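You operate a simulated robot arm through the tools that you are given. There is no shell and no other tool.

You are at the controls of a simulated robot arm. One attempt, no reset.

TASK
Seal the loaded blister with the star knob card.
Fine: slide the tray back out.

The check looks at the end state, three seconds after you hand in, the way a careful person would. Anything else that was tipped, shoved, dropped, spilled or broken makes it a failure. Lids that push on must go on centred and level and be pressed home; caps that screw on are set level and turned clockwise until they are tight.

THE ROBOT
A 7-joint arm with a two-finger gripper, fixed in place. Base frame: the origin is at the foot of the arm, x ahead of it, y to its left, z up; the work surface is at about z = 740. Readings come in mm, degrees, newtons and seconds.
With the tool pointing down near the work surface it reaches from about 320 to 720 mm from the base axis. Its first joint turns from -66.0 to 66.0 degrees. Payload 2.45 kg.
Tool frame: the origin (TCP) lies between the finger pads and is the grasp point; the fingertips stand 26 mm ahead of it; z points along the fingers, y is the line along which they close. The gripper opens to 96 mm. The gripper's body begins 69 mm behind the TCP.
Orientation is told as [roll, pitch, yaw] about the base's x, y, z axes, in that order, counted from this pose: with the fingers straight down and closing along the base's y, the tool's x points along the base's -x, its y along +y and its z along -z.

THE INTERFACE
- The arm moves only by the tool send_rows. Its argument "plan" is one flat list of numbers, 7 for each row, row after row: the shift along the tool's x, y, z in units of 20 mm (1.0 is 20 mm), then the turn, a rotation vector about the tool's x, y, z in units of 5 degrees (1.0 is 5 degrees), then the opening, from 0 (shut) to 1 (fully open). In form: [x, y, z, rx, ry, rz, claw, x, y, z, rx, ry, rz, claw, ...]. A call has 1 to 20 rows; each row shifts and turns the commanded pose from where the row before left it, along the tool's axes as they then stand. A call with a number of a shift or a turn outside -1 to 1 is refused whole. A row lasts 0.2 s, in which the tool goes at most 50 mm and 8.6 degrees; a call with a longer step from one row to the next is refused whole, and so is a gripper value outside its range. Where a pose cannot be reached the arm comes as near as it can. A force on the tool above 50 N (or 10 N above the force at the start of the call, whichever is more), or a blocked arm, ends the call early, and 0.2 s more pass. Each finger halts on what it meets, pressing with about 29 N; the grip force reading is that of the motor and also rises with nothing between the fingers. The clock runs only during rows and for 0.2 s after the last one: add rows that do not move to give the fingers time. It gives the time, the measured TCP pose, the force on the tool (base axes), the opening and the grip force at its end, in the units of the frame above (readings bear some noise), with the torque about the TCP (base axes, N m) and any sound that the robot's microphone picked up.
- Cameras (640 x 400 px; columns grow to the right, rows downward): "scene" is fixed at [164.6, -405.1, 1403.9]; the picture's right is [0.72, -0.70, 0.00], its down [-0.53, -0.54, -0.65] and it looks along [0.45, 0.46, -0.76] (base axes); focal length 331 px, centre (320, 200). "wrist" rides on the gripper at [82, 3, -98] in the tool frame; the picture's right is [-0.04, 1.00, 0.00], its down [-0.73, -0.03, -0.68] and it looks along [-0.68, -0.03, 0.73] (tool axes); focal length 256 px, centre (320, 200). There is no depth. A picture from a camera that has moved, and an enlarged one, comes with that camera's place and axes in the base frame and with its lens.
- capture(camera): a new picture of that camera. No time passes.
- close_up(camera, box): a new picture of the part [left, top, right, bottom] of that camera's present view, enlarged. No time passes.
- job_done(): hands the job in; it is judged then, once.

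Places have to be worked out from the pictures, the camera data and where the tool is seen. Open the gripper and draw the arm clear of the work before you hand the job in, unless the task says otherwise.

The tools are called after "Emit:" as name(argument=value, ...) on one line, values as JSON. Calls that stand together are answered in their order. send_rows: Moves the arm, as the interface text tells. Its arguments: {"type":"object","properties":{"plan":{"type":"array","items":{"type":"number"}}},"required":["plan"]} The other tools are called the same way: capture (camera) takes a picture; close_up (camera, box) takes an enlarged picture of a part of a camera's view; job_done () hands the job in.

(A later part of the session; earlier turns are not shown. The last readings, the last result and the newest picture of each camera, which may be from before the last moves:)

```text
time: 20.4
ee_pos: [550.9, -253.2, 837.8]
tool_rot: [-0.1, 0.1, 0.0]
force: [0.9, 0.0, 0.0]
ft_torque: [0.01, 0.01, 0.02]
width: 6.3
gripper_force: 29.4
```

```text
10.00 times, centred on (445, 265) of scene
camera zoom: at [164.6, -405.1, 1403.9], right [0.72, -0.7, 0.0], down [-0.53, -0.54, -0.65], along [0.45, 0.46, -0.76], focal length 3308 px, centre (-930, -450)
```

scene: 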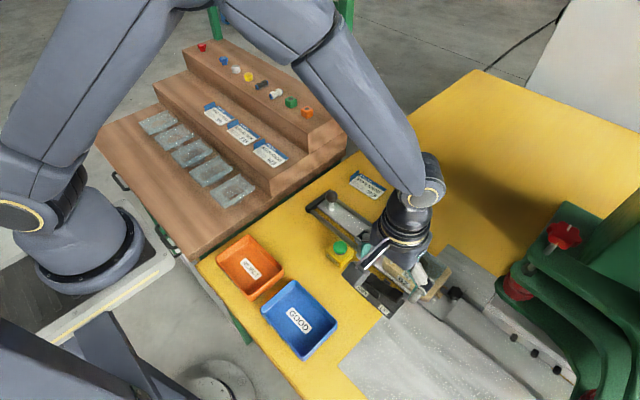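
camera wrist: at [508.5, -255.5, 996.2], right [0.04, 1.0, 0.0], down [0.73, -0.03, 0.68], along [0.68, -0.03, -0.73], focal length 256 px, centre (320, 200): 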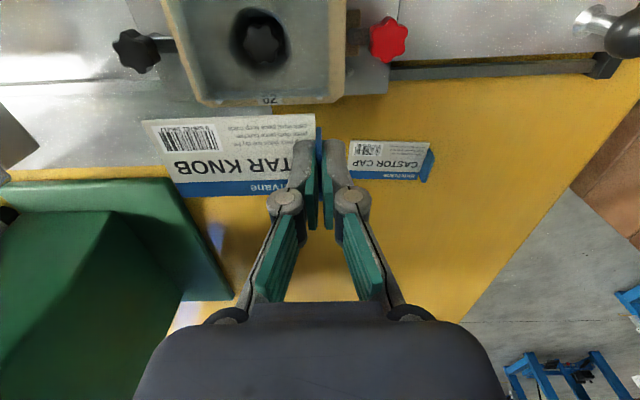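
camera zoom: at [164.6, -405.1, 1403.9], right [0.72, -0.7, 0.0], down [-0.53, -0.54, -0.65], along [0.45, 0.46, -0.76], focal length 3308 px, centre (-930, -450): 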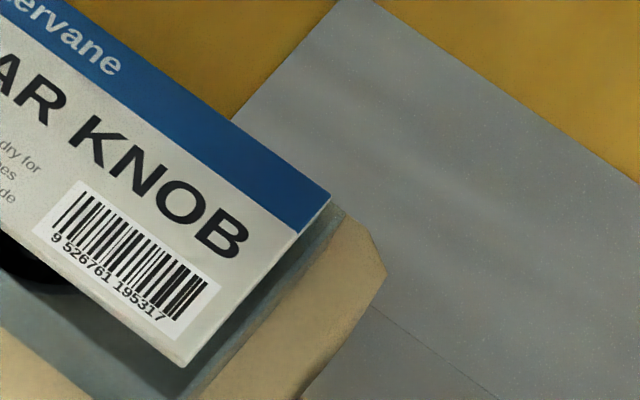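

The card's near edge sits about 2.5 mm inside the near lip and the far side gap is similar, so it is centred in x. I shift 1 mm toward −y and lower it 18 mm in between the lips.

Emit:
send_rows(plan=[0, -0.05, 0.15, 0, 0, 0, 0, 0, 0, 0.25, 0, 0, 0, 0, 0, 0, 0.25, 0, 0, 0, 0, 0, 0, 0.25, 0, 0, 0, 0, 0, 0, 0, 0, 0, 0, 0])

Emit:
close_up(camera="wrist", box=[120, 70, 340, 210])

Emit:
close_up(camera="scene", box=[380, 220, 470, 300])

Emit:
close_up(camera="scene", box=[420, 245, 470, 285])

```text
time: 21.6
ee_pos: [552.0, -253.8, 821.1]
tool_rot: [-0.1, -0.1, 0.0]
force: [-2.6, 1.7, 12.7]
ft_torque: [-0.05, 0.11, -0.01]
width: 6.2
gripper_force: 29.5
```

```text
2.86 times, centred on (230, 140) of wrist
camera zoom: at [470.1, -249.7, 918.4], right [0.04, 1.0, 0.0], down [0.73, -0.03, 0.68], along [0.68, -0.03, -0.73], focal length 731 px, centre (577, 371)
```

zoom: 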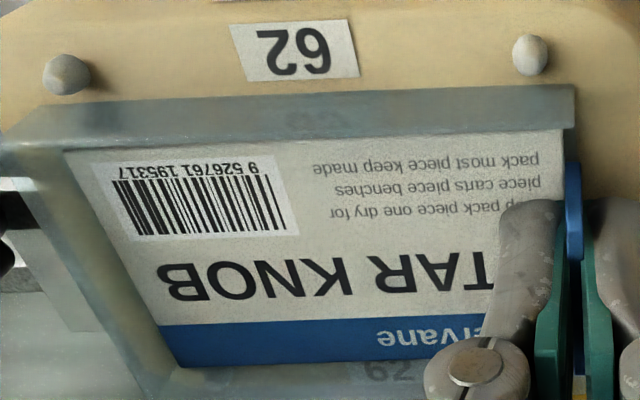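

```text
5.00 times, centred on (425, 260) of scene
camera zoom: at [164.3, -404.9, 1404.0], right [0.72, -0.7, 0.0], down [-0.53, -0.54, -0.65], along [0.45, 0.46, -0.76], focal length 1654 px, centre (-205, -100)
```

zoom: 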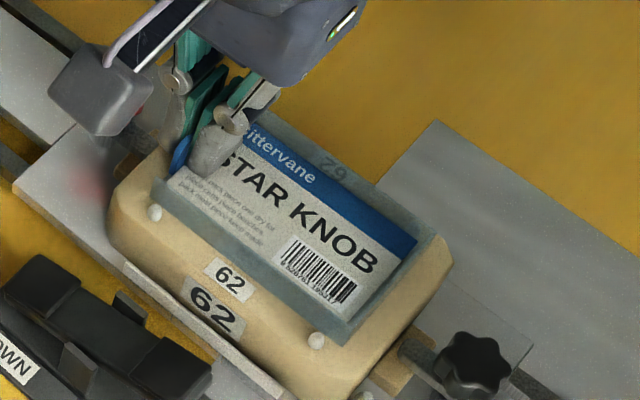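

```text
10.00 times, centred on (445, 265) of scene
camera zoom: at [164.3, -404.9, 1404.0], right [0.72, -0.7, 0.0], down [-0.53, -0.54, -0.65], along [0.45, 0.46, -0.76], focal length 3308 px, centre (-930, -450)
```

zoom: 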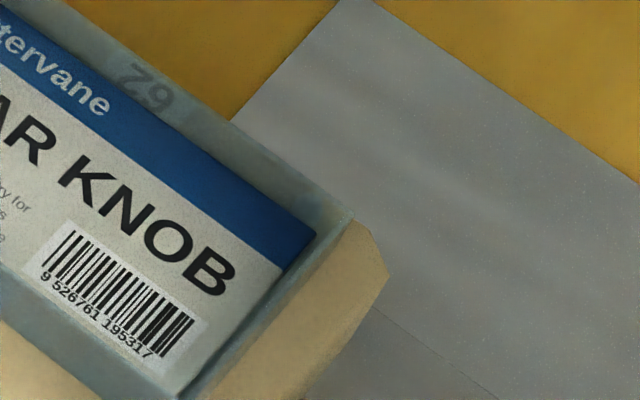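

The card is in between the lips and touching the floor (12.7 N upward). I relieve the push by about 1 mm, open the fingers slightly, and then rise.

Emit:
send_rows(plan=[0, 0, -0.06, 0, 0, 0, 0, 0, 0, 0, 0, 0, 0, 0.08, 0, 0, 0, 0, 0, 0, 0.12, 0, 0, 0, 0, 0, 0, 0.16, 0, 0, 0, 0, 0, 0, 0.16])

Emit:
close_up(camera="wrist", box=[120, 70, 400, 230])

Emit:
close_up(camera="scene", box=[380, 220, 470, 300])

```text
time: 22.8
ee_pos: [550.7, -253.3, 820.9]
tool_rot: [0.0, 0.0, 0.0]
force: [-0.6, 1.1, 0.9]
ft_torque: [0.01, 0.01, 0.02]
width: 15.0
gripper_force: 0.0
```

```text
2.29 times, centred on (260, 150) of wrist
camera zoom: at [470.0, -249.7, 919.0], right [0.04, 1.0, 0.0], down [0.73, -0.03, 0.68], along [0.68, -0.03, -0.73], focal length 585 px, centre (457, 314)
```

zoom: 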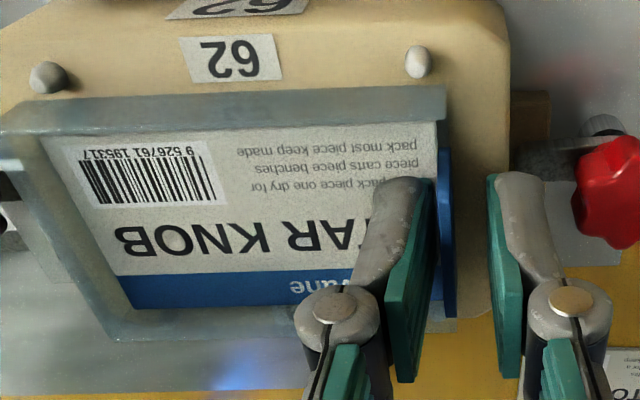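

```text
5.00 times, centred on (425, 260) of scene
camera zoom: at [164.6, -405.0, 1403.9], right [0.72, -0.7, 0.0], down [-0.53, -0.54, -0.65], along [0.45, 0.46, -0.76], focal length 1654 px, centre (-205, -100)
```

zoom: 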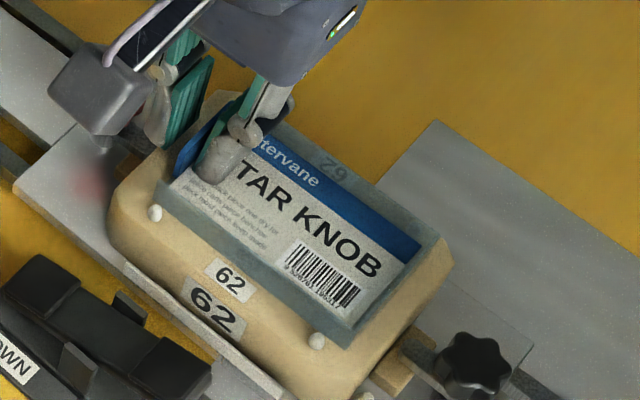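

Card released and seated. The tab is close to the inner finger, so I shift 3 mm toward −y, then rise straight up.

Emit:
send_rows(plan=[0, -0.15, 0, 0, 0, 0, 0.16, 0, 0, -0.3, 0, 0, 0, 0.16, 0, 0, -0.6, 0, 0, 0, 0.16, 0, 0, -0.8, 0, 0, 0, 0.16, 0, 0, -0.8, 0, 0, 0, 0.16, 0, 0, -0.8, 0, 0, 0, 0.3, 0, 0, -0.8, 0, 0, 0, 0.5, 0, 0, 0, 0, 0, 0, 0.5])

Emit:
capture(camera="wrist")

Emit:
close_up(camera="scene", box=[370, 210, 480, 310])

Emit:
close_up(camera="wrist", box=[120, 20, 400, 200])

```text
time: 24.6
ee_pos: [551.7, -255.9, 904.5]
tool_rot: [0.0, 0.0, 0.0]
force: [0.6, 0.3, 0.0]
ft_torque: [-0.01, 0.02, 0.01]
width: 48.1
gripper_force: 0.2
```

```text
taken
camera wrist: at [470.1, -252.7, 1002.4], right [0.04, 1.0, 0.0], down [0.73, -0.03, 0.68], along [0.68, -0.03, -0.73], focal length 256 px, centre (320, 200)
```

wrist: 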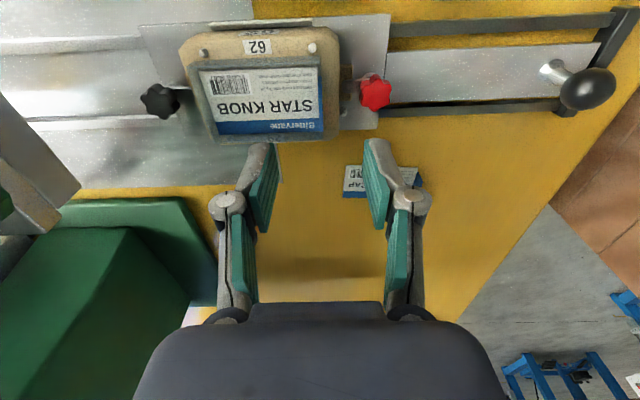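

```text
4.00 times, centred on (425, 260) of scene
camera zoom: at [164.6, -405.1, 1403.9], right [0.72, -0.7, 0.0], down [-0.53, -0.54, -0.65], along [0.45, 0.46, -0.76], focal length 1323 px, centre (-100, -40)
```

zoom: 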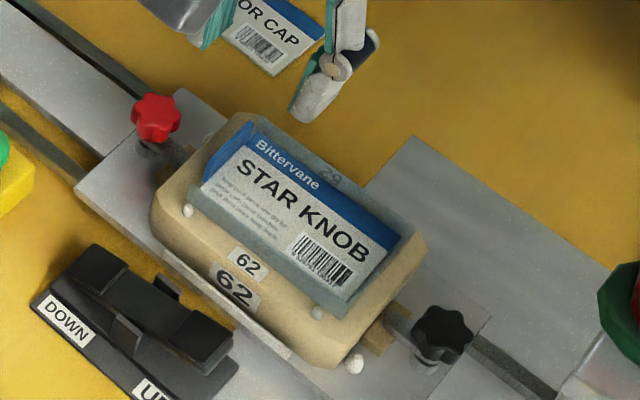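

```text
2.22 times, centred on (260, 110) of wrist
camera zoom: at [470.1, -252.7, 1002.4], right [0.04, 1.0, 0.0], down [0.73, -0.03, 0.68], along [0.68, -0.03, -0.73], focal length 569 px, centre (453, 400)
```

zoom: 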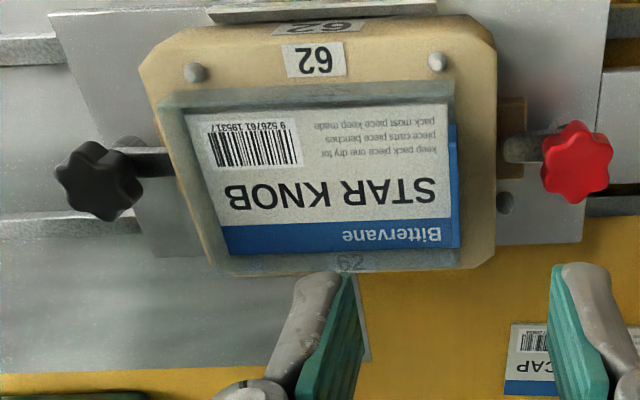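

The card is seated flat within the blister lips with the tab clear. Next I go above the ball handle at about (550, −49, 800) to grip it and slide the tray in.

Emit:
send_rows(plan=[0, 0.4, 0, 0, 0, 0, 0.6, 0.008, 0.94, 0, 0, 0, 0, 0.6, 0.008, 0.94, 0, 0, 0, 0, 0.6, 0.008, 0.94, 0, 0, 0, 0, 0.6, 0.008, 0.94, 0, 0, 0, 0, 0.6, 0.008, 0.94, 0, 0, 0, 0, 0.6, 0.008, 0.94, 0, 0, 0, 0, 0.6, 0.008, 0.94, 0, 0, 0, 0, 0.6, 0.008, 0.94, 0.2, 0, 0, 0, 0.6, 0.008, 0.94, 0.5, 0, 0, 0, 0.6, 0.008, 0.94, 0.5, 0, 0, 0, 0.6, 0, 0.55, 0.3, 0, 0, 0, 0.6, 0, 0, 0, 0, 0, 0, 0.6, 0, 0, 0, 0, 0, 0, 0.6])

Emit:
capture(camera="wrist")

Emit:
capture(camera="scene")

Emit:
close_up(camera="scene", box=[300, 160, 400, 230])

```text
time: 27.6
ee_pos: [549.0, -48.5, 874.1]
tool_rot: [0.0, 0.1, 0.1]
force: [-0.1, 0.5, 0.5]
ft_torque: [0.02, -0.02, 0.01]
width: 57.4
gripper_force: 0.1
```

```text
taken
camera wrist: at [467.7, -45.6, 971.3], right [0.04, 1.0, 0.0], down [0.73, -0.03, 0.68], along [0.68, -0.03, -0.73], focal length 256 px, centre (320, 200)
```

wrist: 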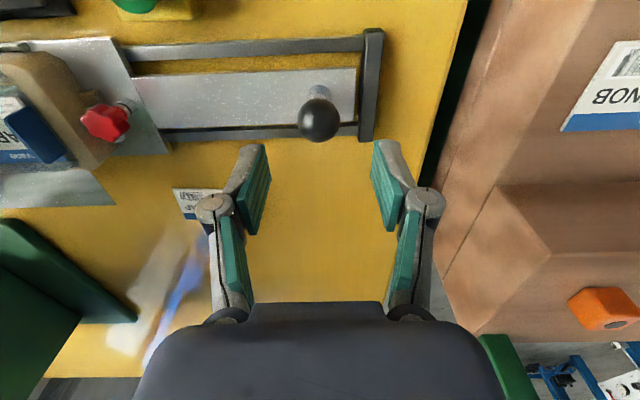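

```text
taken
```

scene: 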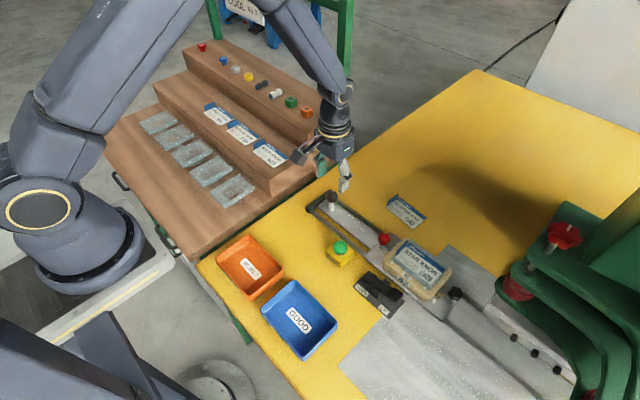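

```text
5.71 times, centred on (350, 195) of scene
camera zoom: at [164.6, -405.1, 1403.9], right [0.72, -0.7, 0.0], down [-0.53, -0.54, -0.65], along [0.45, 0.46, -0.76], focal length 1890 px, centre (149, 229)
```

zoom: 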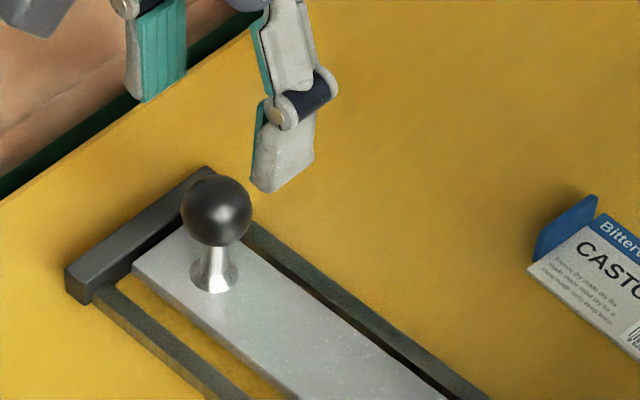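

The ball is directly below at about (550.5, −49.8, 801). I descend over it with the fingers open and close on it.

Emit:
send_rows(plan=[-0.06, -0.06, 0.7, 0, 0, 0, 0.52, 0, 0, 0.8, 0, 0, 0, 0.52, 0, 0, 0.8, 0, 0, 0, 0.52, 0, 0, 0.7, 0, 0, 0, 0.52, 0, 0, 0.5, 0, 0, 0, 0.52, 0, 0, 0, 0, 0, 0, 0.52])

Emit:
close_up(camera="wrist", box=[220, 80, 420, 220])

Emit:
close_up(camera="scene", box=[300, 160, 400, 230])

```text
time: 29.0
ee_pos: [550.4, -50.9, 804.5]
tool_rot: [-0.1, 0.0, 0.0]
force: [-0.6, 0.1, 0.0]
ft_torque: [0.01, 0.0, 0.03]
width: 50.0
gripper_force: 0.1
```

```text
2.86 times, centred on (320, 150) of wrist
camera zoom: at [468.3, -47.1, 901.5], right [0.04, 1.0, 0.0], down [0.73, -0.03, 0.68], along [0.68, -0.03, -0.73], focal length 731 px, centre (320, 343)
```

zoom: 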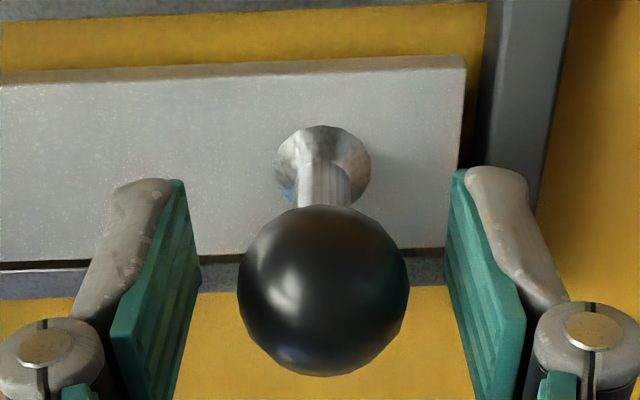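

```text
5.71 times, centred on (350, 195) of scene
camera zoom: at [164.6, -405.1, 1403.9], right [0.72, -0.7, 0.0], down [-0.53, -0.54, -0.65], along [0.45, 0.46, -0.76], focal length 1890 px, centre (149, 229)
```

zoom: 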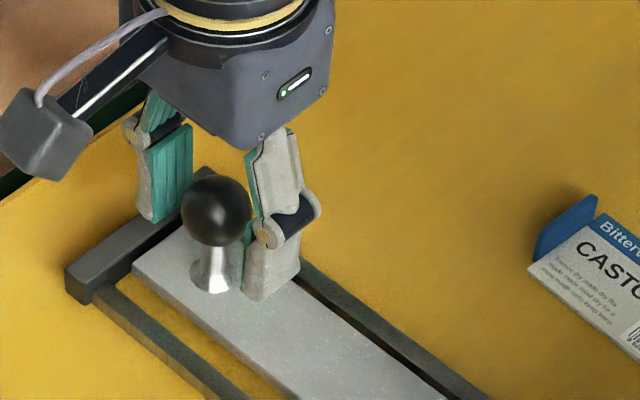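

The ball is centred between the pads, so I close on it.

Emit:
send_rows(plan=[0, 0, 0, 0, 0, 0, 0.35, 0, 0, 0, 0, 0, 0, 0.25, 0, 0, 0, 0, 0, 0, 0.15, 0, 0, 0, 0, 0, 0, 0.15, 0, 0, 0, 0, 0, 0, 0.15])

```text
time: 30.2
ee_pos: [549.8, -50.4, 804.0]
tool_rot: [0.1, 0.0, 0.0]
force: [0.0, 3.5, 1.3]
ft_torque: [0.01, 0.0, 0.01]
width: 29.3
gripper_force: 44.8
```

Gripped at 29.3 mm. I push the tray gently toward −y and watch the force.

Emit:
send_rows(plan=[0, -0.1, 0, 0, 0, 0, 0.15, 0, -0.25, 0, 0, 0, 0, 0.15, 0, -0.4, 0, 0, 0, 0, 0.15, 0, -0.5, 0, 0, 0, 0, 0.15, 0, -0.5, 0, 0, 0, 0, 0.15, 0, -0.5, 0, 0, 0, 0, 0.15, 0, -0.25, 0, 0, 0, 0, 0.15, 0, 0, 0, 0, 0, 0, 0.15])

Emit:
capture(camera="scene")

```text
time: 32.0
ee_pos: [549.8, -102.8, 804.1]
tool_rot: [0.0, 0.0, 0.0]
force: [-1.2, 1.3, 2.5]
ft_torque: [0.09, 0.66, -0.01]
width: 29.2
gripper_force: 45.0
```

```text
taken
```

scene: 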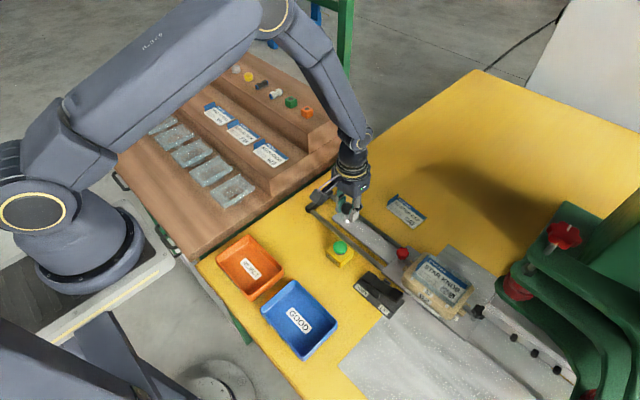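

The tray slides freely. I inspect the press-head clearance before going further.

Emit:
close_up(camera="scene", box=[400, 240, 580, 390])

Emit:
close_up(camera="scene", box=[470, 180, 640, 400])

Emit:
capture(camera="wrist")

```text
2.67 times, centred on (490, 315) of scene
camera zoom: at [164.5, -405.1, 1403.9], right [0.72, -0.7, 0.0], down [-0.53, -0.54, -0.65], along [0.45, 0.46, -0.76], focal length 882 px, centre (-133, -107)
```

zoom: 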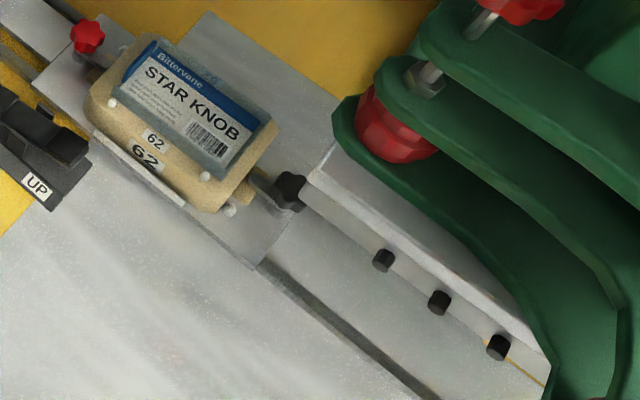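

```text
1.82 times, centred on (555, 290) of scene
camera zoom: at [164.5, -405.1, 1403.9], right [0.72, -0.7, 0.0], down [-0.53, -0.54, -0.65], along [0.45, 0.46, -0.76], focal length 602 px, centre (-107, 36)
```

zoom: 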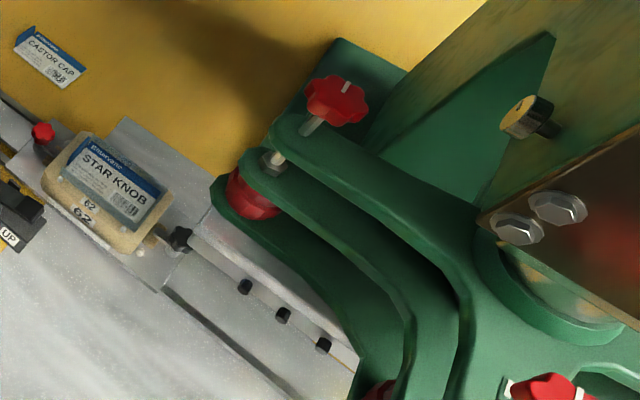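

```text
taken
camera wrist: at [468.3, -97.5, 901.7], right [0.04, 1.0, 0.0], down [0.73, -0.03, 0.68], along [0.68, -0.03, -0.73], focal length 256 px, centre (320, 200)
```

wrist: 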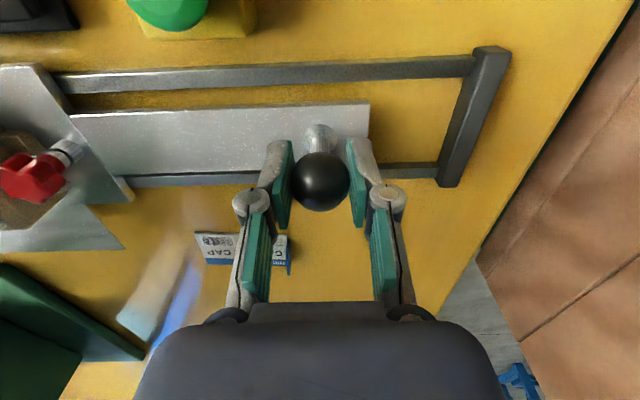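

The nest is moving toward the gap under the head. I continue pushing in stages, checking force and pictures.

Emit:
send_rows(plan=[0, -0.25, 0, 0, 0, 0, 0.15, 0, -0.5, 0, 0, 0, 0, 0.15, 0, -0.5, 0, 0, 0, 0, 0.15, 0, -0.5, 0, 0, 0, 0, 0.15, 0, -0.5, 0, 0, 0, 0, 0.15, 0, -0.5, 0, 0, 0, 0, 0.15, 0, -0.5, 0, 0, 0, 0, 0.15, 0, -0.25, 0, 0, 0, 0, 0.15, 0, 0, 0, 0, 0, 0, 0.15])

Emit:
close_up(camera="scene", box=[400, 220, 600, 390])

```text
time: 34.0
ee_pos: [549.3, -170.2, 804.3]
tool_rot: [-0.1, 0.2, 0.0]
force: [-13.7, 0.7, -4.0]
ft_torque: [0.04, -0.83, 0.05]
width: 29.1
gripper_force: 45.0
```

```text
2.35 times, centred on (500, 305) of scene
camera zoom: at [164.4, -405.1, 1403.9], right [0.72, -0.7, 0.0], down [-0.53, -0.54, -0.65], along [0.45, 0.46, -0.76], focal length 778 px, centre (-104, -47)
```

zoom: 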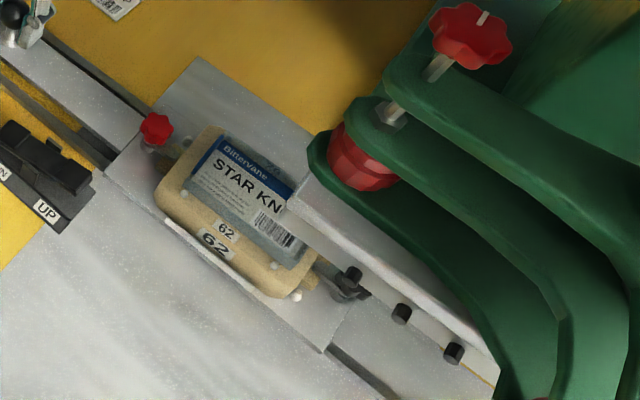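

There is a sideways force of −14 N, meaning the rails run slightly skew (about −0.6°), so I correct x by about −1.2 mm and follow the skew while continuing.

Emit:
send_rows(plan=[0.06, 0, 0, 0, 0, 0, 0.15, 0.005, -0.25, 0, 0, 0, 0, 0.15, 0.007, -0.5, 0, 0, 0, 0, 0.15, 0.007, -0.5, 0, 0, 0, 0, 0.15, 0.007, -0.5, 0, 0, 0, 0, 0.15, 0.007, -0.25, 0, 0, 0, 0, 0.15, 0, 0, 0, 0, 0, 0, 0.15])

Emit:
close_up(camera="scene", box=[400, 220, 600, 390])

```text
time: 35.6
ee_pos: [548.8, -211.7, 803.7]
tool_rot: [0.0, -0.1, 0.0]
force: [1.5, 1.2, 5.5]
ft_torque: [0.1, 0.31, -0.01]
width: 28.9
gripper_force: 45.2
```

```text
2.35 times, centred on (500, 305) of scene
camera zoom: at [164.6, -405.0, 1403.9], right [0.72, -0.7, 0.0], down [-0.53, -0.54, -0.65], along [0.45, 0.46, -0.76], focal length 778 px, centre (-104, -47)
```

zoom: 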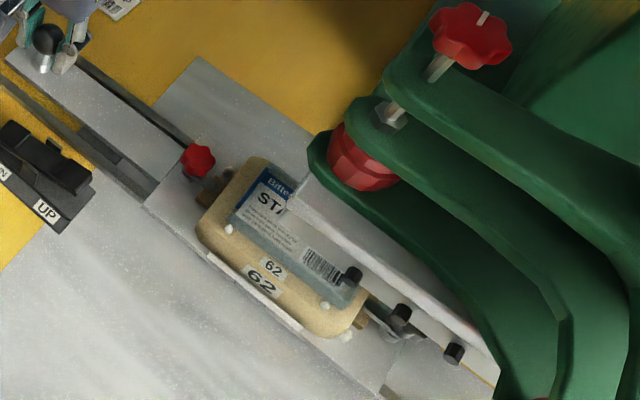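

Forces are small again. I continue with another stretch.

Emit:
send_rows(plan=[0.005, -0.25, 0, 0, 0, 0, 0.15, 0.006, -0.5, 0, 0, 0, 0, 0.15, 0.006, -0.5, 0, 0, 0, 0, 0.15, 0.006, -0.5, 0, 0, 0, 0, 0.15, 0.006, -0.25, 0, 0, 0, 0, 0.15, 0, 0, 0, 0, 0, 0, 0.15])

Emit:
close_up(camera="scene", box=[400, 220, 600, 390])

```text
time: 37.0
ee_pos: [550.8, -252.3, 803.6]
tool_rot: [-0.1, -0.2, -0.1]
force: [4.5, 0.8, 24.6]
ft_torque: [0.03, 0.48, 0.0]
width: 29.3
gripper_force: 45.4
```

```text
2.35 times, centred on (500, 305) of scene
camera zoom: at [164.3, -404.9, 1404.0], right [0.72, -0.7, 0.0], down [-0.53, -0.54, -0.65], along [0.45, 0.46, -0.76], focal length 778 px, centre (-104, -47)
```

zoom: 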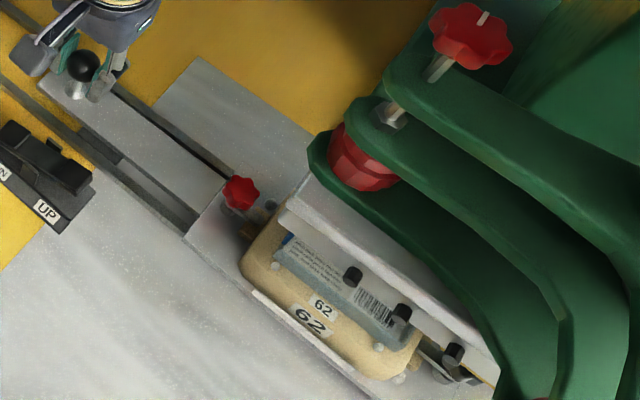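

Vertical force has built up to about 25 N, so I ease up by 2 mm in z while holding, and read again.

Emit:
send_rows(plan=[-0.02, 0, -0.1, 0, 0, 0, 0.15, 0, 0, 0, 0, 0, 0, 0.15])

```text
time: 37.6
ee_pos: [549.0, -251.1, 804.5]
tool_rot: [0.0, -0.1, 0.0]
force: [18.6, -1.6, -11.1]
ft_torque: [-0.01, -1.08, -0.01]
width: 29.6
gripper_force: 45.1
```

Emit:
send_rows(plan=[-0.05, 0, 0.04, 0, 0, 0, 0.15, 0, 0, 0, 0, 0, 0, 0.15])

Emit:
close_up(camera="scene", box=[380, 200, 480, 280])

Emit:
capture(camera="wrist")

```text
time: 38.2
ee_pos: [549.6, -251.4, 804.0]
tool_rot: [0.0, 0.0, 0.0]
force: [10.9, 1.1, -4.7]
ft_torque: [0.04, -0.82, -0.01]
width: 29.2
gripper_force: 45.1
```

```text
5.00 times, centred on (430, 240) of scene
camera zoom: at [164.9, -405.1, 1403.8], right [0.72, -0.7, 0.0], down [-0.53, -0.54, -0.65], along [0.45, 0.46, -0.76], focal length 1654 px, centre (-230, 0)
```

zoom: 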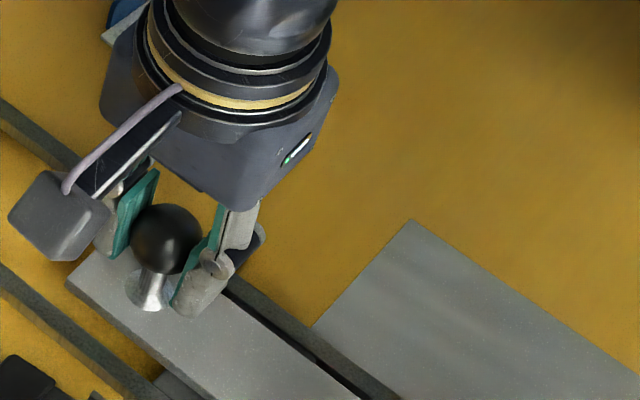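

```text
taken
camera wrist: at [468.2, -247.3, 901.6], right [0.04, 1.0, 0.0], down [0.73, -0.03, 0.68], along [0.68, -0.03, -0.73], focal length 256 px, centre (320, 200)
```

wrist: 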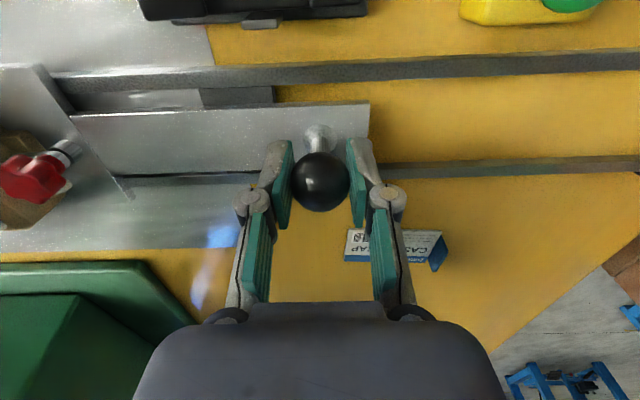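

Forces are moderate again. I push another 25 mm with a slight x relief.

Emit:
send_rows(plan=[-0.04, 0, 0, 0, 0, 0, 0.15, 0, -0.25, 0, 0, 0, 0, 0.15, 0, -0.5, 0, 0, 0, 0, 0.15, 0, -0.5, 0, 0, 0, 0, 0.15, 0, 0, 0, 0, 0, 0, 0.15])

Emit:
close_up(camera="scene", box=[400, 220, 600, 390])

```text
time: 39.4
ee_pos: [550.1, -277.0, 803.5]
tool_rot: [0.1, 0.2, 0.1]
force: [7.5, 0.5, -19.3]
ft_torque: [0.07, -0.1, 0.03]
width: 29.2
gripper_force: 44.5
```

```text
2.35 times, centred on (500, 305) of scene
camera zoom: at [165.1, -405.2, 1403.8], right [0.72, -0.7, 0.0], down [-0.53, -0.54, -0.65], along [0.45, 0.46, -0.76], focal length 778 px, centre (-104, -47)
```

zoom: 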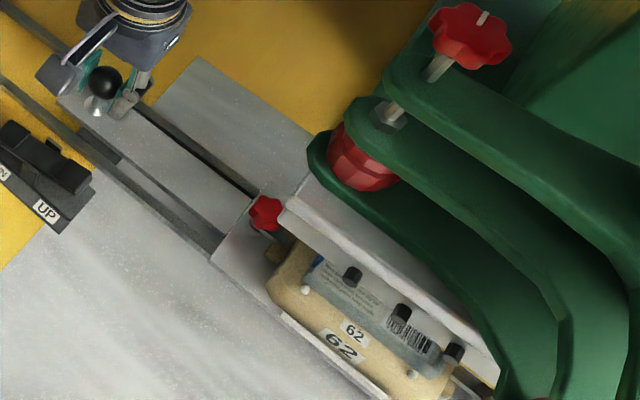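

Emit:
send_rows(plan=[-0.02, 0, 0.06, 0, 0, 0, 0.15, 0, -0.25, 0, 0, 0, 0, 0.15, 0, -0.4, 0, 0, 0, 0, 0.15, 0, -0.25, 0, 0, 0, 0, 0.15, 0, 0, 0, 0, 0, 0, 0.15])

Emit:
close_up(camera="scene", box=[400, 220, 600, 390])

```text
time: 40.6
ee_pos: [549.9, -294.9, 802.8]
tool_rot: [-0.2, 0.1, -0.1]
force: [-14.1, -0.1, 11.6]
ft_torque: [0.06, 0.6, -0.06]
width: 29.2
gripper_force: 44.7
```

```text
2.35 times, centred on (500, 305) of scene
camera zoom: at [164.1, -405.0, 1404.0], right [0.72, -0.7, 0.0], down [-0.53, -0.54, -0.65], along [0.45, 0.46, -0.76], focal length 778 px, centre (-104, -47)
```

zoom: 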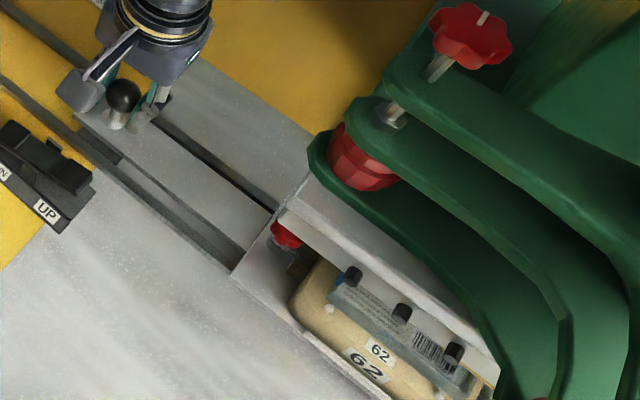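

Emit:
send_rows(plan=[0.04, 0, -0.03, 0, 0, 0, 0.15, 0, -0.25, 0, 0, 0, 0, 0.15, 0, -0.3, 0, 0, 0, 0, 0.15, 0, -0.25, 0, 0, 0, 0, 0.15, 0, 0, 0, 0, 0, 0, 0.15])

Emit:
close_up(camera="scene", box=[400, 220, 600, 390])

```text
time: 41.8
ee_pos: [550.4, -311.7, 804.4]
tool_rot: [0.0, 0.0, 0.0]
force: [-9.9, 1.9, 3.1]
ft_torque: [0.07, -0.22, -0.02]
width: 29.2
gripper_force: 44.9
```

```text
2.35 times, centred on (500, 305) of scene
camera zoom: at [164.3, -405.0, 1403.9], right [0.72, -0.7, 0.0], down [-0.53, -0.54, -0.65], along [0.45, 0.46, -0.76], focal length 778 px, centre (-104, -47)
```

zoom: 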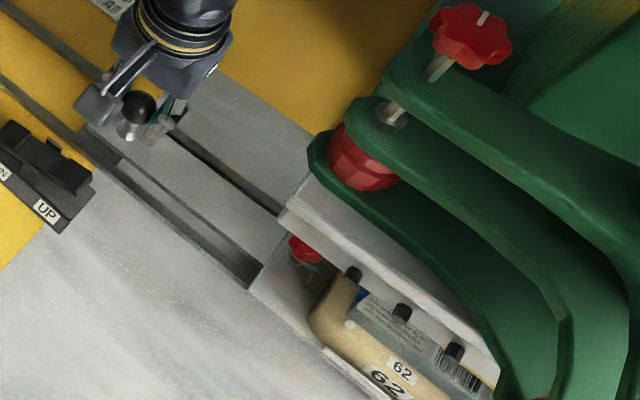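

No stop reached yet; I continue in small increments.

Emit:
send_rows(plan=[0.03, -0.2, 0, 0, 0, 0, 0.15, 0, -0.25, 0, 0, 0, 0, 0.15, 0, -0.25, 0, 0, 0, 0, 0.15, 0, -0.2, 0, 0, 0, 0, 0.15, 0, 0, 0, 0, 0, 0, 0.15])

Emit:
close_up(camera="scene", box=[440, 240, 640, 400])

```text
time: 43.0
ee_pos: [549.9, -328.6, 803.4]
tool_rot: [0.0, -0.1, 0.1]
force: [6.7, 1.6, -12.4]
ft_torque: [0.05, -0.29, 0.06]
width: 29.3
gripper_force: 45.0
```

```text
2.50 times, centred on (540, 320) of scene
camera zoom: at [164.9, -405.2, 1403.8], right [0.72, -0.7, 0.0], down [-0.53, -0.54, -0.65], along [0.45, 0.46, -0.76], focal length 827 px, centre (-230, -100)
```

zoom: 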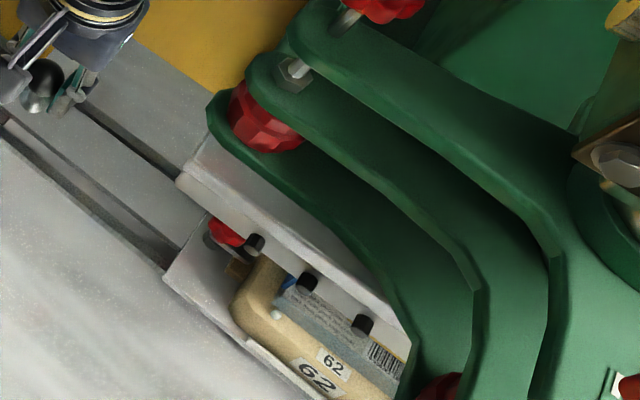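

Emit:
send_rows(plan=[0, -0.2, 0.03, 0, 0, 0, 0.15, 0, -0.25, 0, 0, 0, 0, 0.15, 0, -0.25, 0, 0, 0, 0, 0.15, 0, -0.2, 0, 0, 0, 0, 0.15, 0, 0, 0, 0, 0, 0, 0.15])

Emit:
close_up(camera="scene", box=[440, 240, 640, 400])

```text
time: 44.2
ee_pos: [549.7, -347.7, 804.7]
tool_rot: [-0.1, -0.2, -0.1]
force: [6.8, -3.7, -0.3]
ft_torque: [-0.02, -0.43, 0.06]
width: 29.0
gripper_force: 45.2
```

```text
2.50 times, centred on (540, 320) of scene
camera zoom: at [164.7, -405.2, 1403.8], right [0.72, -0.7, 0.0], down [-0.53, -0.54, -0.65], along [0.45, 0.46, -0.76], focal length 827 px, centre (-230, -100)
```

zoom: 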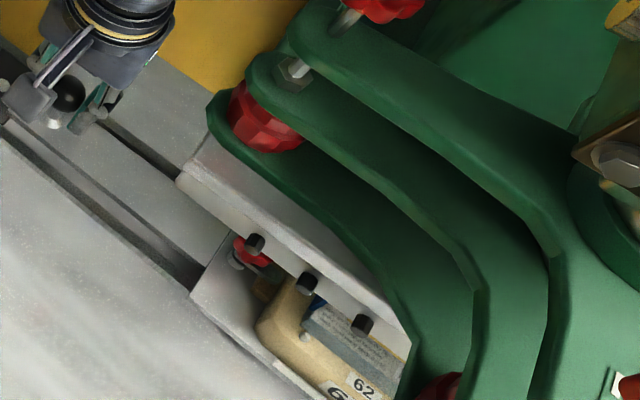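

Emit:
send_rows(plan=[0, -0.2, 0, 0, 0, 0, 0.15, 0, -0.2, 0, 0, 0, 0, 0.15, 0, -0.1, 0, 0, 0, 0, 0.15, 0, 0, 0, 0, 0, 0, 0.15])

Emit:
capture(camera="wrist")

Emit:
capture(camera="scene")

```text
time: 45.2
ee_pos: [550.1, -350.3, 803.0]
tool_rot: [0.6, 0.2, 0.1]
force: [-8.2, 41.4, 25.5]
ft_torque: [0.3, 0.2, 0.14]
width: 29.4
gripper_force: 45.1
```

```text
taken
camera wrist: at [468.7, -347.7, 901.4], right [0.04, 1.0, 0.01], down [0.74, -0.04, 0.68], along [0.68, -0.02, -0.74], focal length 256 px, centre (320, 200)
```

wrist: 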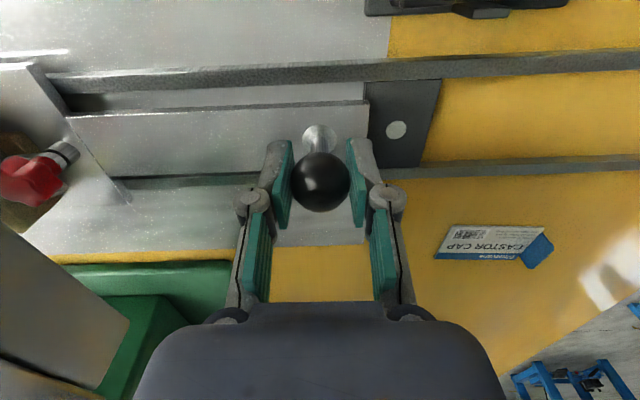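

```text
taken
```

scene: 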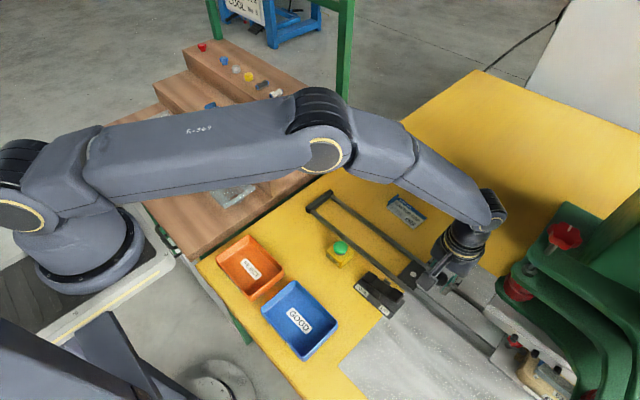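

A stiff stop (41 N) at handle y of about −350: the tray is fully in. I unload the push without moving the tray, release the ball, and rise.

Emit:
send_rows(plan=[0, 0.2, -0.05, 0, 0, 0, 0.15, 0, 0, 0, 0, 0, 0, 0.15])

```text
time: 45.8
ee_pos: [550.9, -350.2, 803.0]
tool_rot: [0.3, 0.0, 0.0]
force: [1.5, 26.3, -3.6]
ft_torque: [0.1, 0.25, 0.01]
width: 29.2
gripper_force: 45.3
```

Emit:
send_rows(plan=[0, 0.12, 0, 0, 0, 0, 0.15, 0, 0, 0, 0, 0, 0, 0.3, 0, 0, 0, 0, 0, 0, 0.4, 0, 0, 0, 0, 0, 0, 0.5, 0, 0, 0, 0, 0, 0, 0.5])

Emit:
close_up(camera="wrist", box=[220, 60, 460, 220])

```text
time: 47.0
ee_pos: [550.1, -351.5, 805.1]
tool_rot: [-0.2, 0.1, 0.0]
force: [0.3, -0.5, 0.3]
ft_torque: [-0.01, -0.01, -0.01]
width: 47.9
gripper_force: 0.1
```

```text
2.50 times, centred on (340, 140) of wrist
camera zoom: at [468.1, -346.2, 902.6], right [0.04, 1.0, 0.0], down [0.73, -0.03, 0.68], along [0.68, -0.03, -0.73], focal length 640 px, centre (270, 350)
```

zoom: 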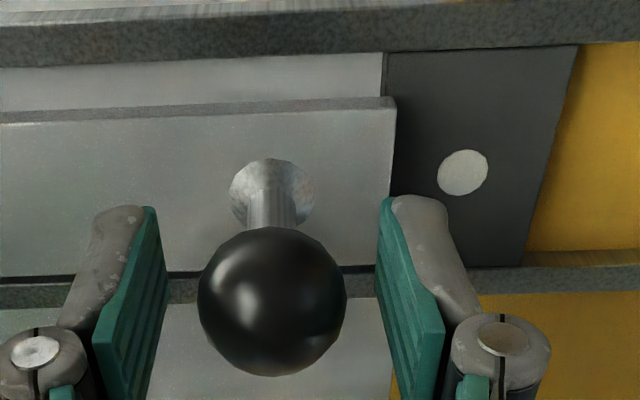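

The fingers are free of the ball. I rise and move back to view the START button and rocker switch closely.

Emit:
send_rows(plan=[0, 0, -0.5, 0, 0, 0, 0.52, 0, 0, -0.9, 0, 0, 0, 0.5, 0, 0, -0.9, 0, 0, 0, 0.5, 0, 0, -0.9, 0, 0, 0, 0.5, 0.7, 0.4, -0.6, 0, 0, 0, 0.4, 0.9, 0.45, 0, 0, 0, 0, 0.3, 0.9, 0.45, 0, 0, 0, 0, 0.2, 0.9, 0.45, 0, 0, 0, 0, 0.1, 0.9, 0.45, 0, 0, 0, 0, 0, 0.9, 0.45, 0, 0, 0, 0, 0, 0.9, 0.45, 0, 0, 0, 0, 0, 0.9, 0.45, 0, 0, 0, 0, 0, 0.9, 0.4, 0, 0, 0, 0, 0, 0, 0, 0, 0, 0, 0, 0])

Emit:
capture(camera="wrist")

Emit:
capture(camera="scene")

Emit:
close_up(camera="wrist", box=[220, 60, 480, 220])

Emit:
close_up(camera="scene", box=[460, 270, 640, 400])

```text
time: 50.0
ee_pos: [391.2, -270.9, 880.9]
tool_rot: [0.0, 0.0, 0.0]
force: [0.0, 0.1, 0.1]
ft_torque: [-0.03, 0.02, 0.01]
width: 0.0
gripper_force: 28.6
```

```text
taken
camera wrist: at [310.1, -266.3, 978.2], right [0.04, 1.0, 0.0], down [0.73, -0.03, 0.68], along [0.68, -0.03, -0.73], focal length 256 px, centre (320, 200)
```

wrist: 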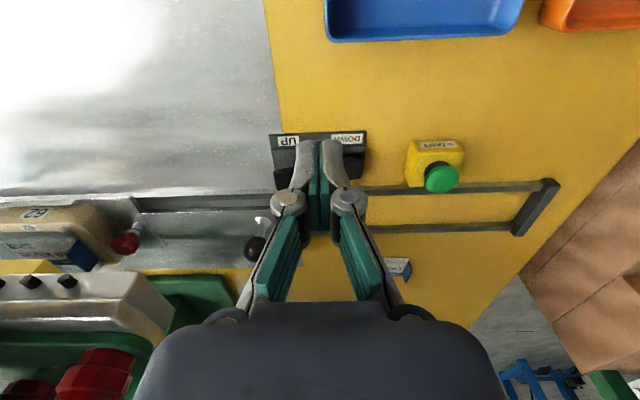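

```text
taken
```

scene: 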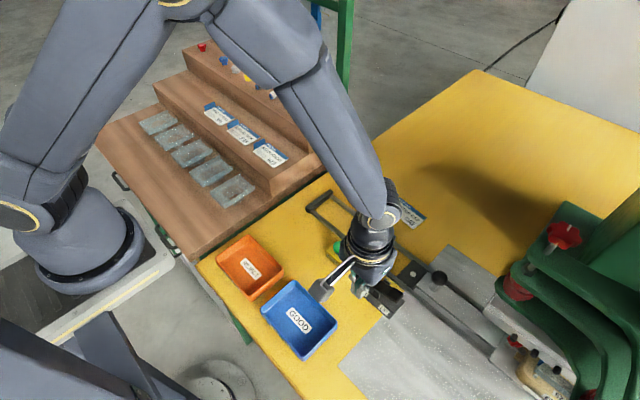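

```text
2.46 times, centred on (350, 140) of wrist
camera zoom: at [310.1, -266.3, 978.2], right [0.04, 1.0, 0.0], down [0.73, -0.03, 0.68], along [0.68, -0.03, -0.73], focal length 630 px, centre (246, 348)
```

zoom: 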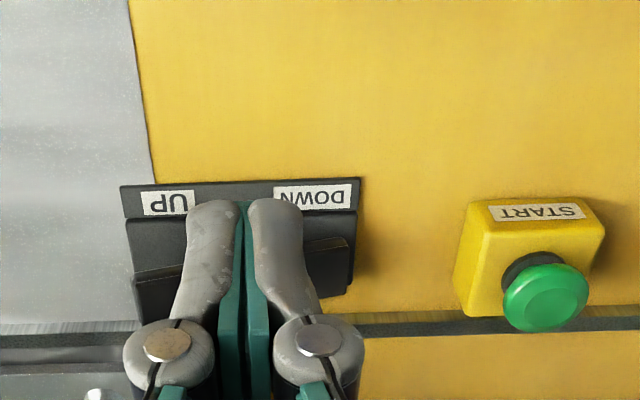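

```text
3.08 times, centred on (550, 335) of scene
camera zoom: at [164.6, -405.1, 1403.9], right [0.72, -0.7, 0.0], down [-0.53, -0.54, -0.65], along [0.45, 0.46, -0.76], focal length 1018 px, centre (-388, -215)
```

zoom: 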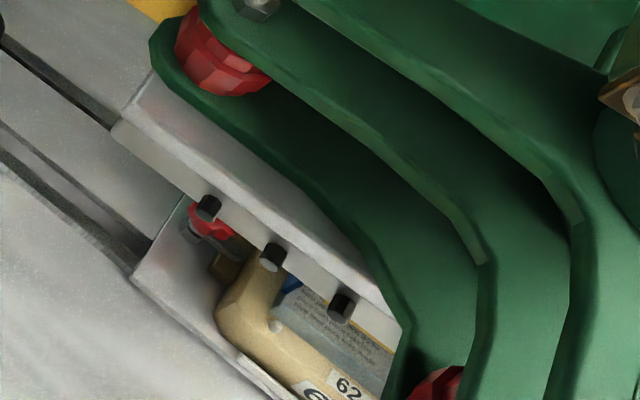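

The fingers hide the rocker, so I shift 85 mm toward +y for a clear view and to be near START.

Emit:
send_rows(plan=[0, 0.85, 0, 0, 0, 0, 0, 0, 0.85, 0, 0, 0, 0, 0, 0, 0.85, 0, 0, 0, 0, 0, 0, 0.85, 0, 0, 0, 0, 0, 0, 0.85, 0, 0, 0, 0, 0, 0, 0, 0, 0, 0, 0, 0])

Emit:
capture(camera="wrist")

Emit:
close_up(camera="wrist", box=[170, 100, 310, 220])

Emit:
close_up(camera="scene", box=[320, 230, 420, 330])

```text
time: 51.4
ee_pos: [392.0, -185.1, 881.2]
tool_rot: [0.0, 0.1, 0.1]
force: [-0.2, -0.6, 0.6]
ft_torque: [0.01, -0.03, 0.03]
width: 0.2
gripper_force: 29.0
```

```text
taken
camera wrist: at [309.7, -181.2, 977.5], right [0.04, 1.0, 0.0], down [0.73, -0.03, 0.68], along [0.68, -0.03, -0.73], focal length 256 px, centre (320, 200)
```

wrist: 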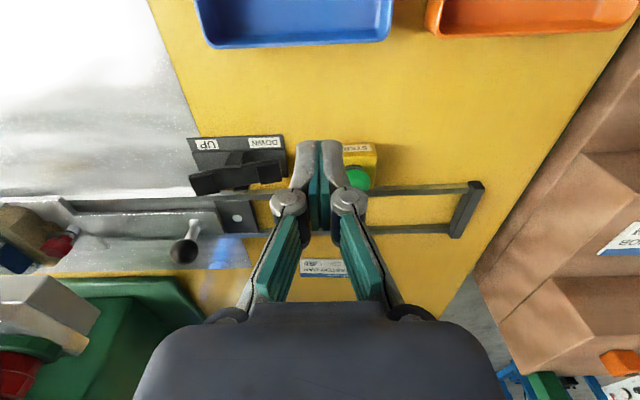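

```text
3.33 times, centred on (240, 160) of wrist
camera zoom: at [309.7, -181.2, 977.5], right [0.04, 1.0, 0.0], down [0.73, -0.03, 0.68], along [0.68, -0.03, -0.73], focal length 853 px, centre (587, 333)
```

zoom: 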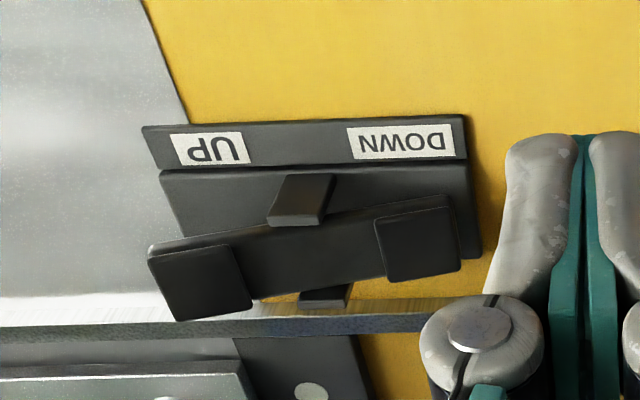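

```text
4.00 times, centred on (370, 280) of scene
camera zoom: at [164.6, -405.1, 1403.9], right [0.72, -0.7, 0.0], down [-0.53, -0.54, -0.65], along [0.45, 0.46, -0.76], focal length 1323 px, centre (120, -120)
```

zoom: 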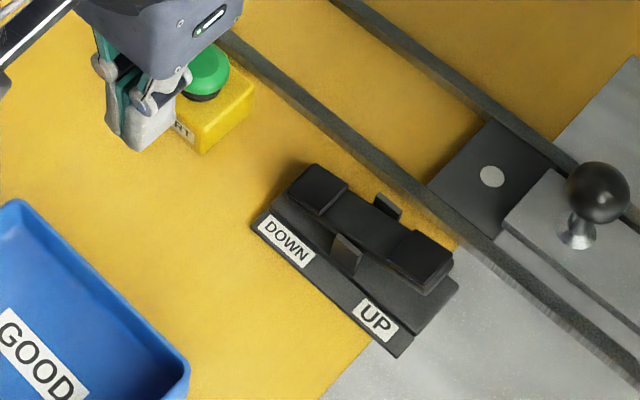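

The rocker's DOWN end is already depressed (UP end stands high), so START should run the seal with the tray in. I move the closed fingers over the START dome at about (462, −162).

Emit:
send_rows(plan=[-0.7, 0.23, 0, 0, 0, 0, 0, -0.7, 0.23, 0, 0, 0, 0, 0, -0.7, 0.23, 0.4, 0, 0, 0, 0, -0.7, 0.23, 0.6, 0, 0, 0, 0, -0.7, 0.23, 0.6, 0, 0, 0, 0, 0, 0, 0, 0, 0, 0, 0])

Emit:
close_up(camera="scene", box=[300, 200, 400, 290])

Emit:
close_up(camera="wrist", box=[220, 80, 420, 220])

```text
time: 52.8
ee_pos: [461.8, -162.5, 848.6]
tool_rot: [0.0, -0.1, 0.0]
force: [0.7, 0.2, -0.3]
ft_torque: [0.03, 0.0, 0.07]
width: 0.0
gripper_force: 28.4
```

```text
4.44 times, centred on (350, 245) of scene
camera zoom: at [164.6, -405.1, 1403.9], right [0.72, -0.7, 0.0], down [-0.53, -0.54, -0.65], along [0.45, 0.46, -0.76], focal length 1470 px, centre (187, 0)
```

zoom: 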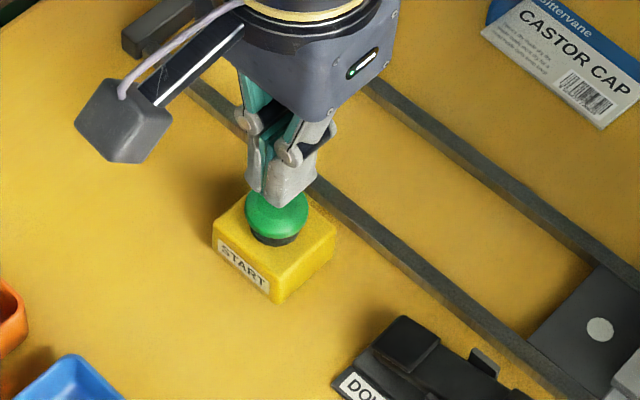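

```text
2.86 times, centred on (320, 150) of wrist
camera zoom: at [380.3, -158.1, 945.8], right [0.04, 1.0, 0.0], down [0.73, -0.03, 0.68], along [0.68, -0.03, -0.73], focal length 731 px, centre (320, 343)
```

zoom: 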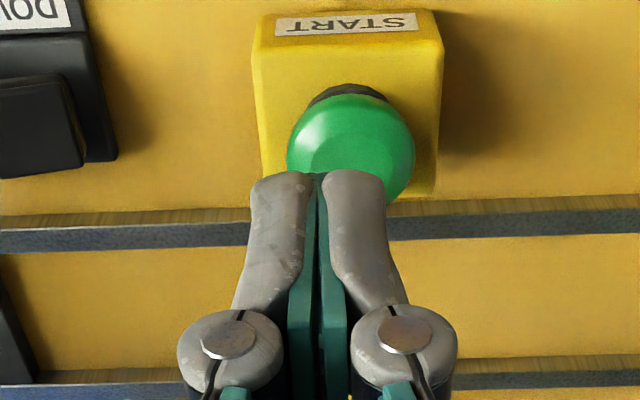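

Reconciling views, the dome centre is nearer (467, −156, 785). I shift there and descend close to it.

Emit:
send_rows(plan=[-0.25, 0.3, 0, 0, 0, 0, 0, 0, 0, 0.5, 0, 0, 0, 0, 0, 0, 0.5, 0, 0, 0, 0, 0, 0, 0.15, 0, 0, 0, 0, 0, 0, 0, 0, 0, 0, 0])

Emit:
close_up(camera="scene", box=[300, 200, 400, 290])

Emit:
close_up(camera="wrist", box=[220, 80, 420, 220])

```text
time: 54.0
ee_pos: [465.4, -157.1, 823.8]
tool_rot: [0.1, 0.0, -0.1]
force: [-0.5, -0.2, 0.4]
ft_torque: [0.0, 0.02, 0.0]
width: 0.0
gripper_force: 28.5
```

```text
4.44 times, centred on (350, 245) of scene
camera zoom: at [164.6, -405.1, 1403.9], right [0.72, -0.7, 0.0], down [-0.53, -0.54, -0.65], along [0.45, 0.46, -0.76], focal length 1470 px, centre (187, 0)
```

zoom: 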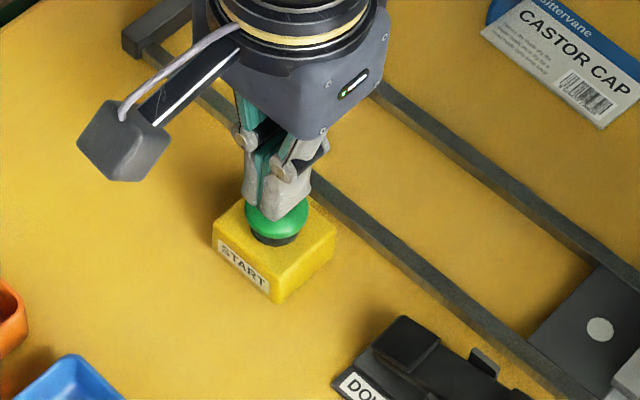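

```text
2.86 times, centred on (320, 150) of wrist
camera zoom: at [384.8, -152.4, 922.5], right [0.04, 1.0, 0.0], down [0.73, -0.03, 0.68], along [0.68, -0.03, -0.73], focal length 731 px, centre (320, 343)
```

zoom: 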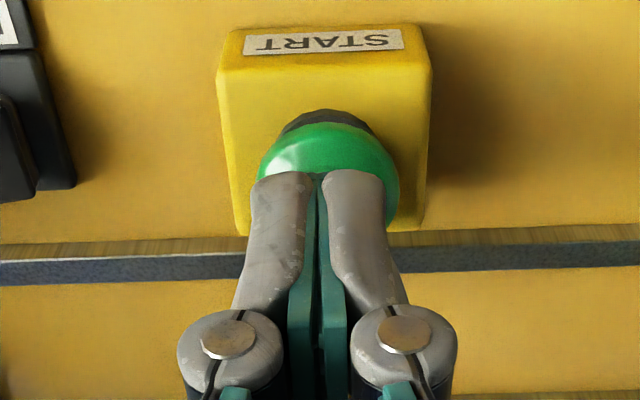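

The fingertips are right over the dome. I press down slowly.

Emit:
send_rows(plan=[0, 0, 0.1, 0, 0, 0, 0, 0, 0, 0.1, 0, 0, 0, 0, 0, 0, 0.1, 0, 0, 0, 0, 0, 0, 0.1, 0, 0, 0, 0, 0, 0, 0, 0, 0, 0, 0])

```text
time: 55.2
ee_pos: [468.0, -157.1, 818.5]
tool_rot: [0.0, 0.0, 0.0]
force: [-0.1, 0.2, -0.2]
ft_torque: [0.02, 0.01, 0.0]
width: 0.0
gripper_force: 28.2
```

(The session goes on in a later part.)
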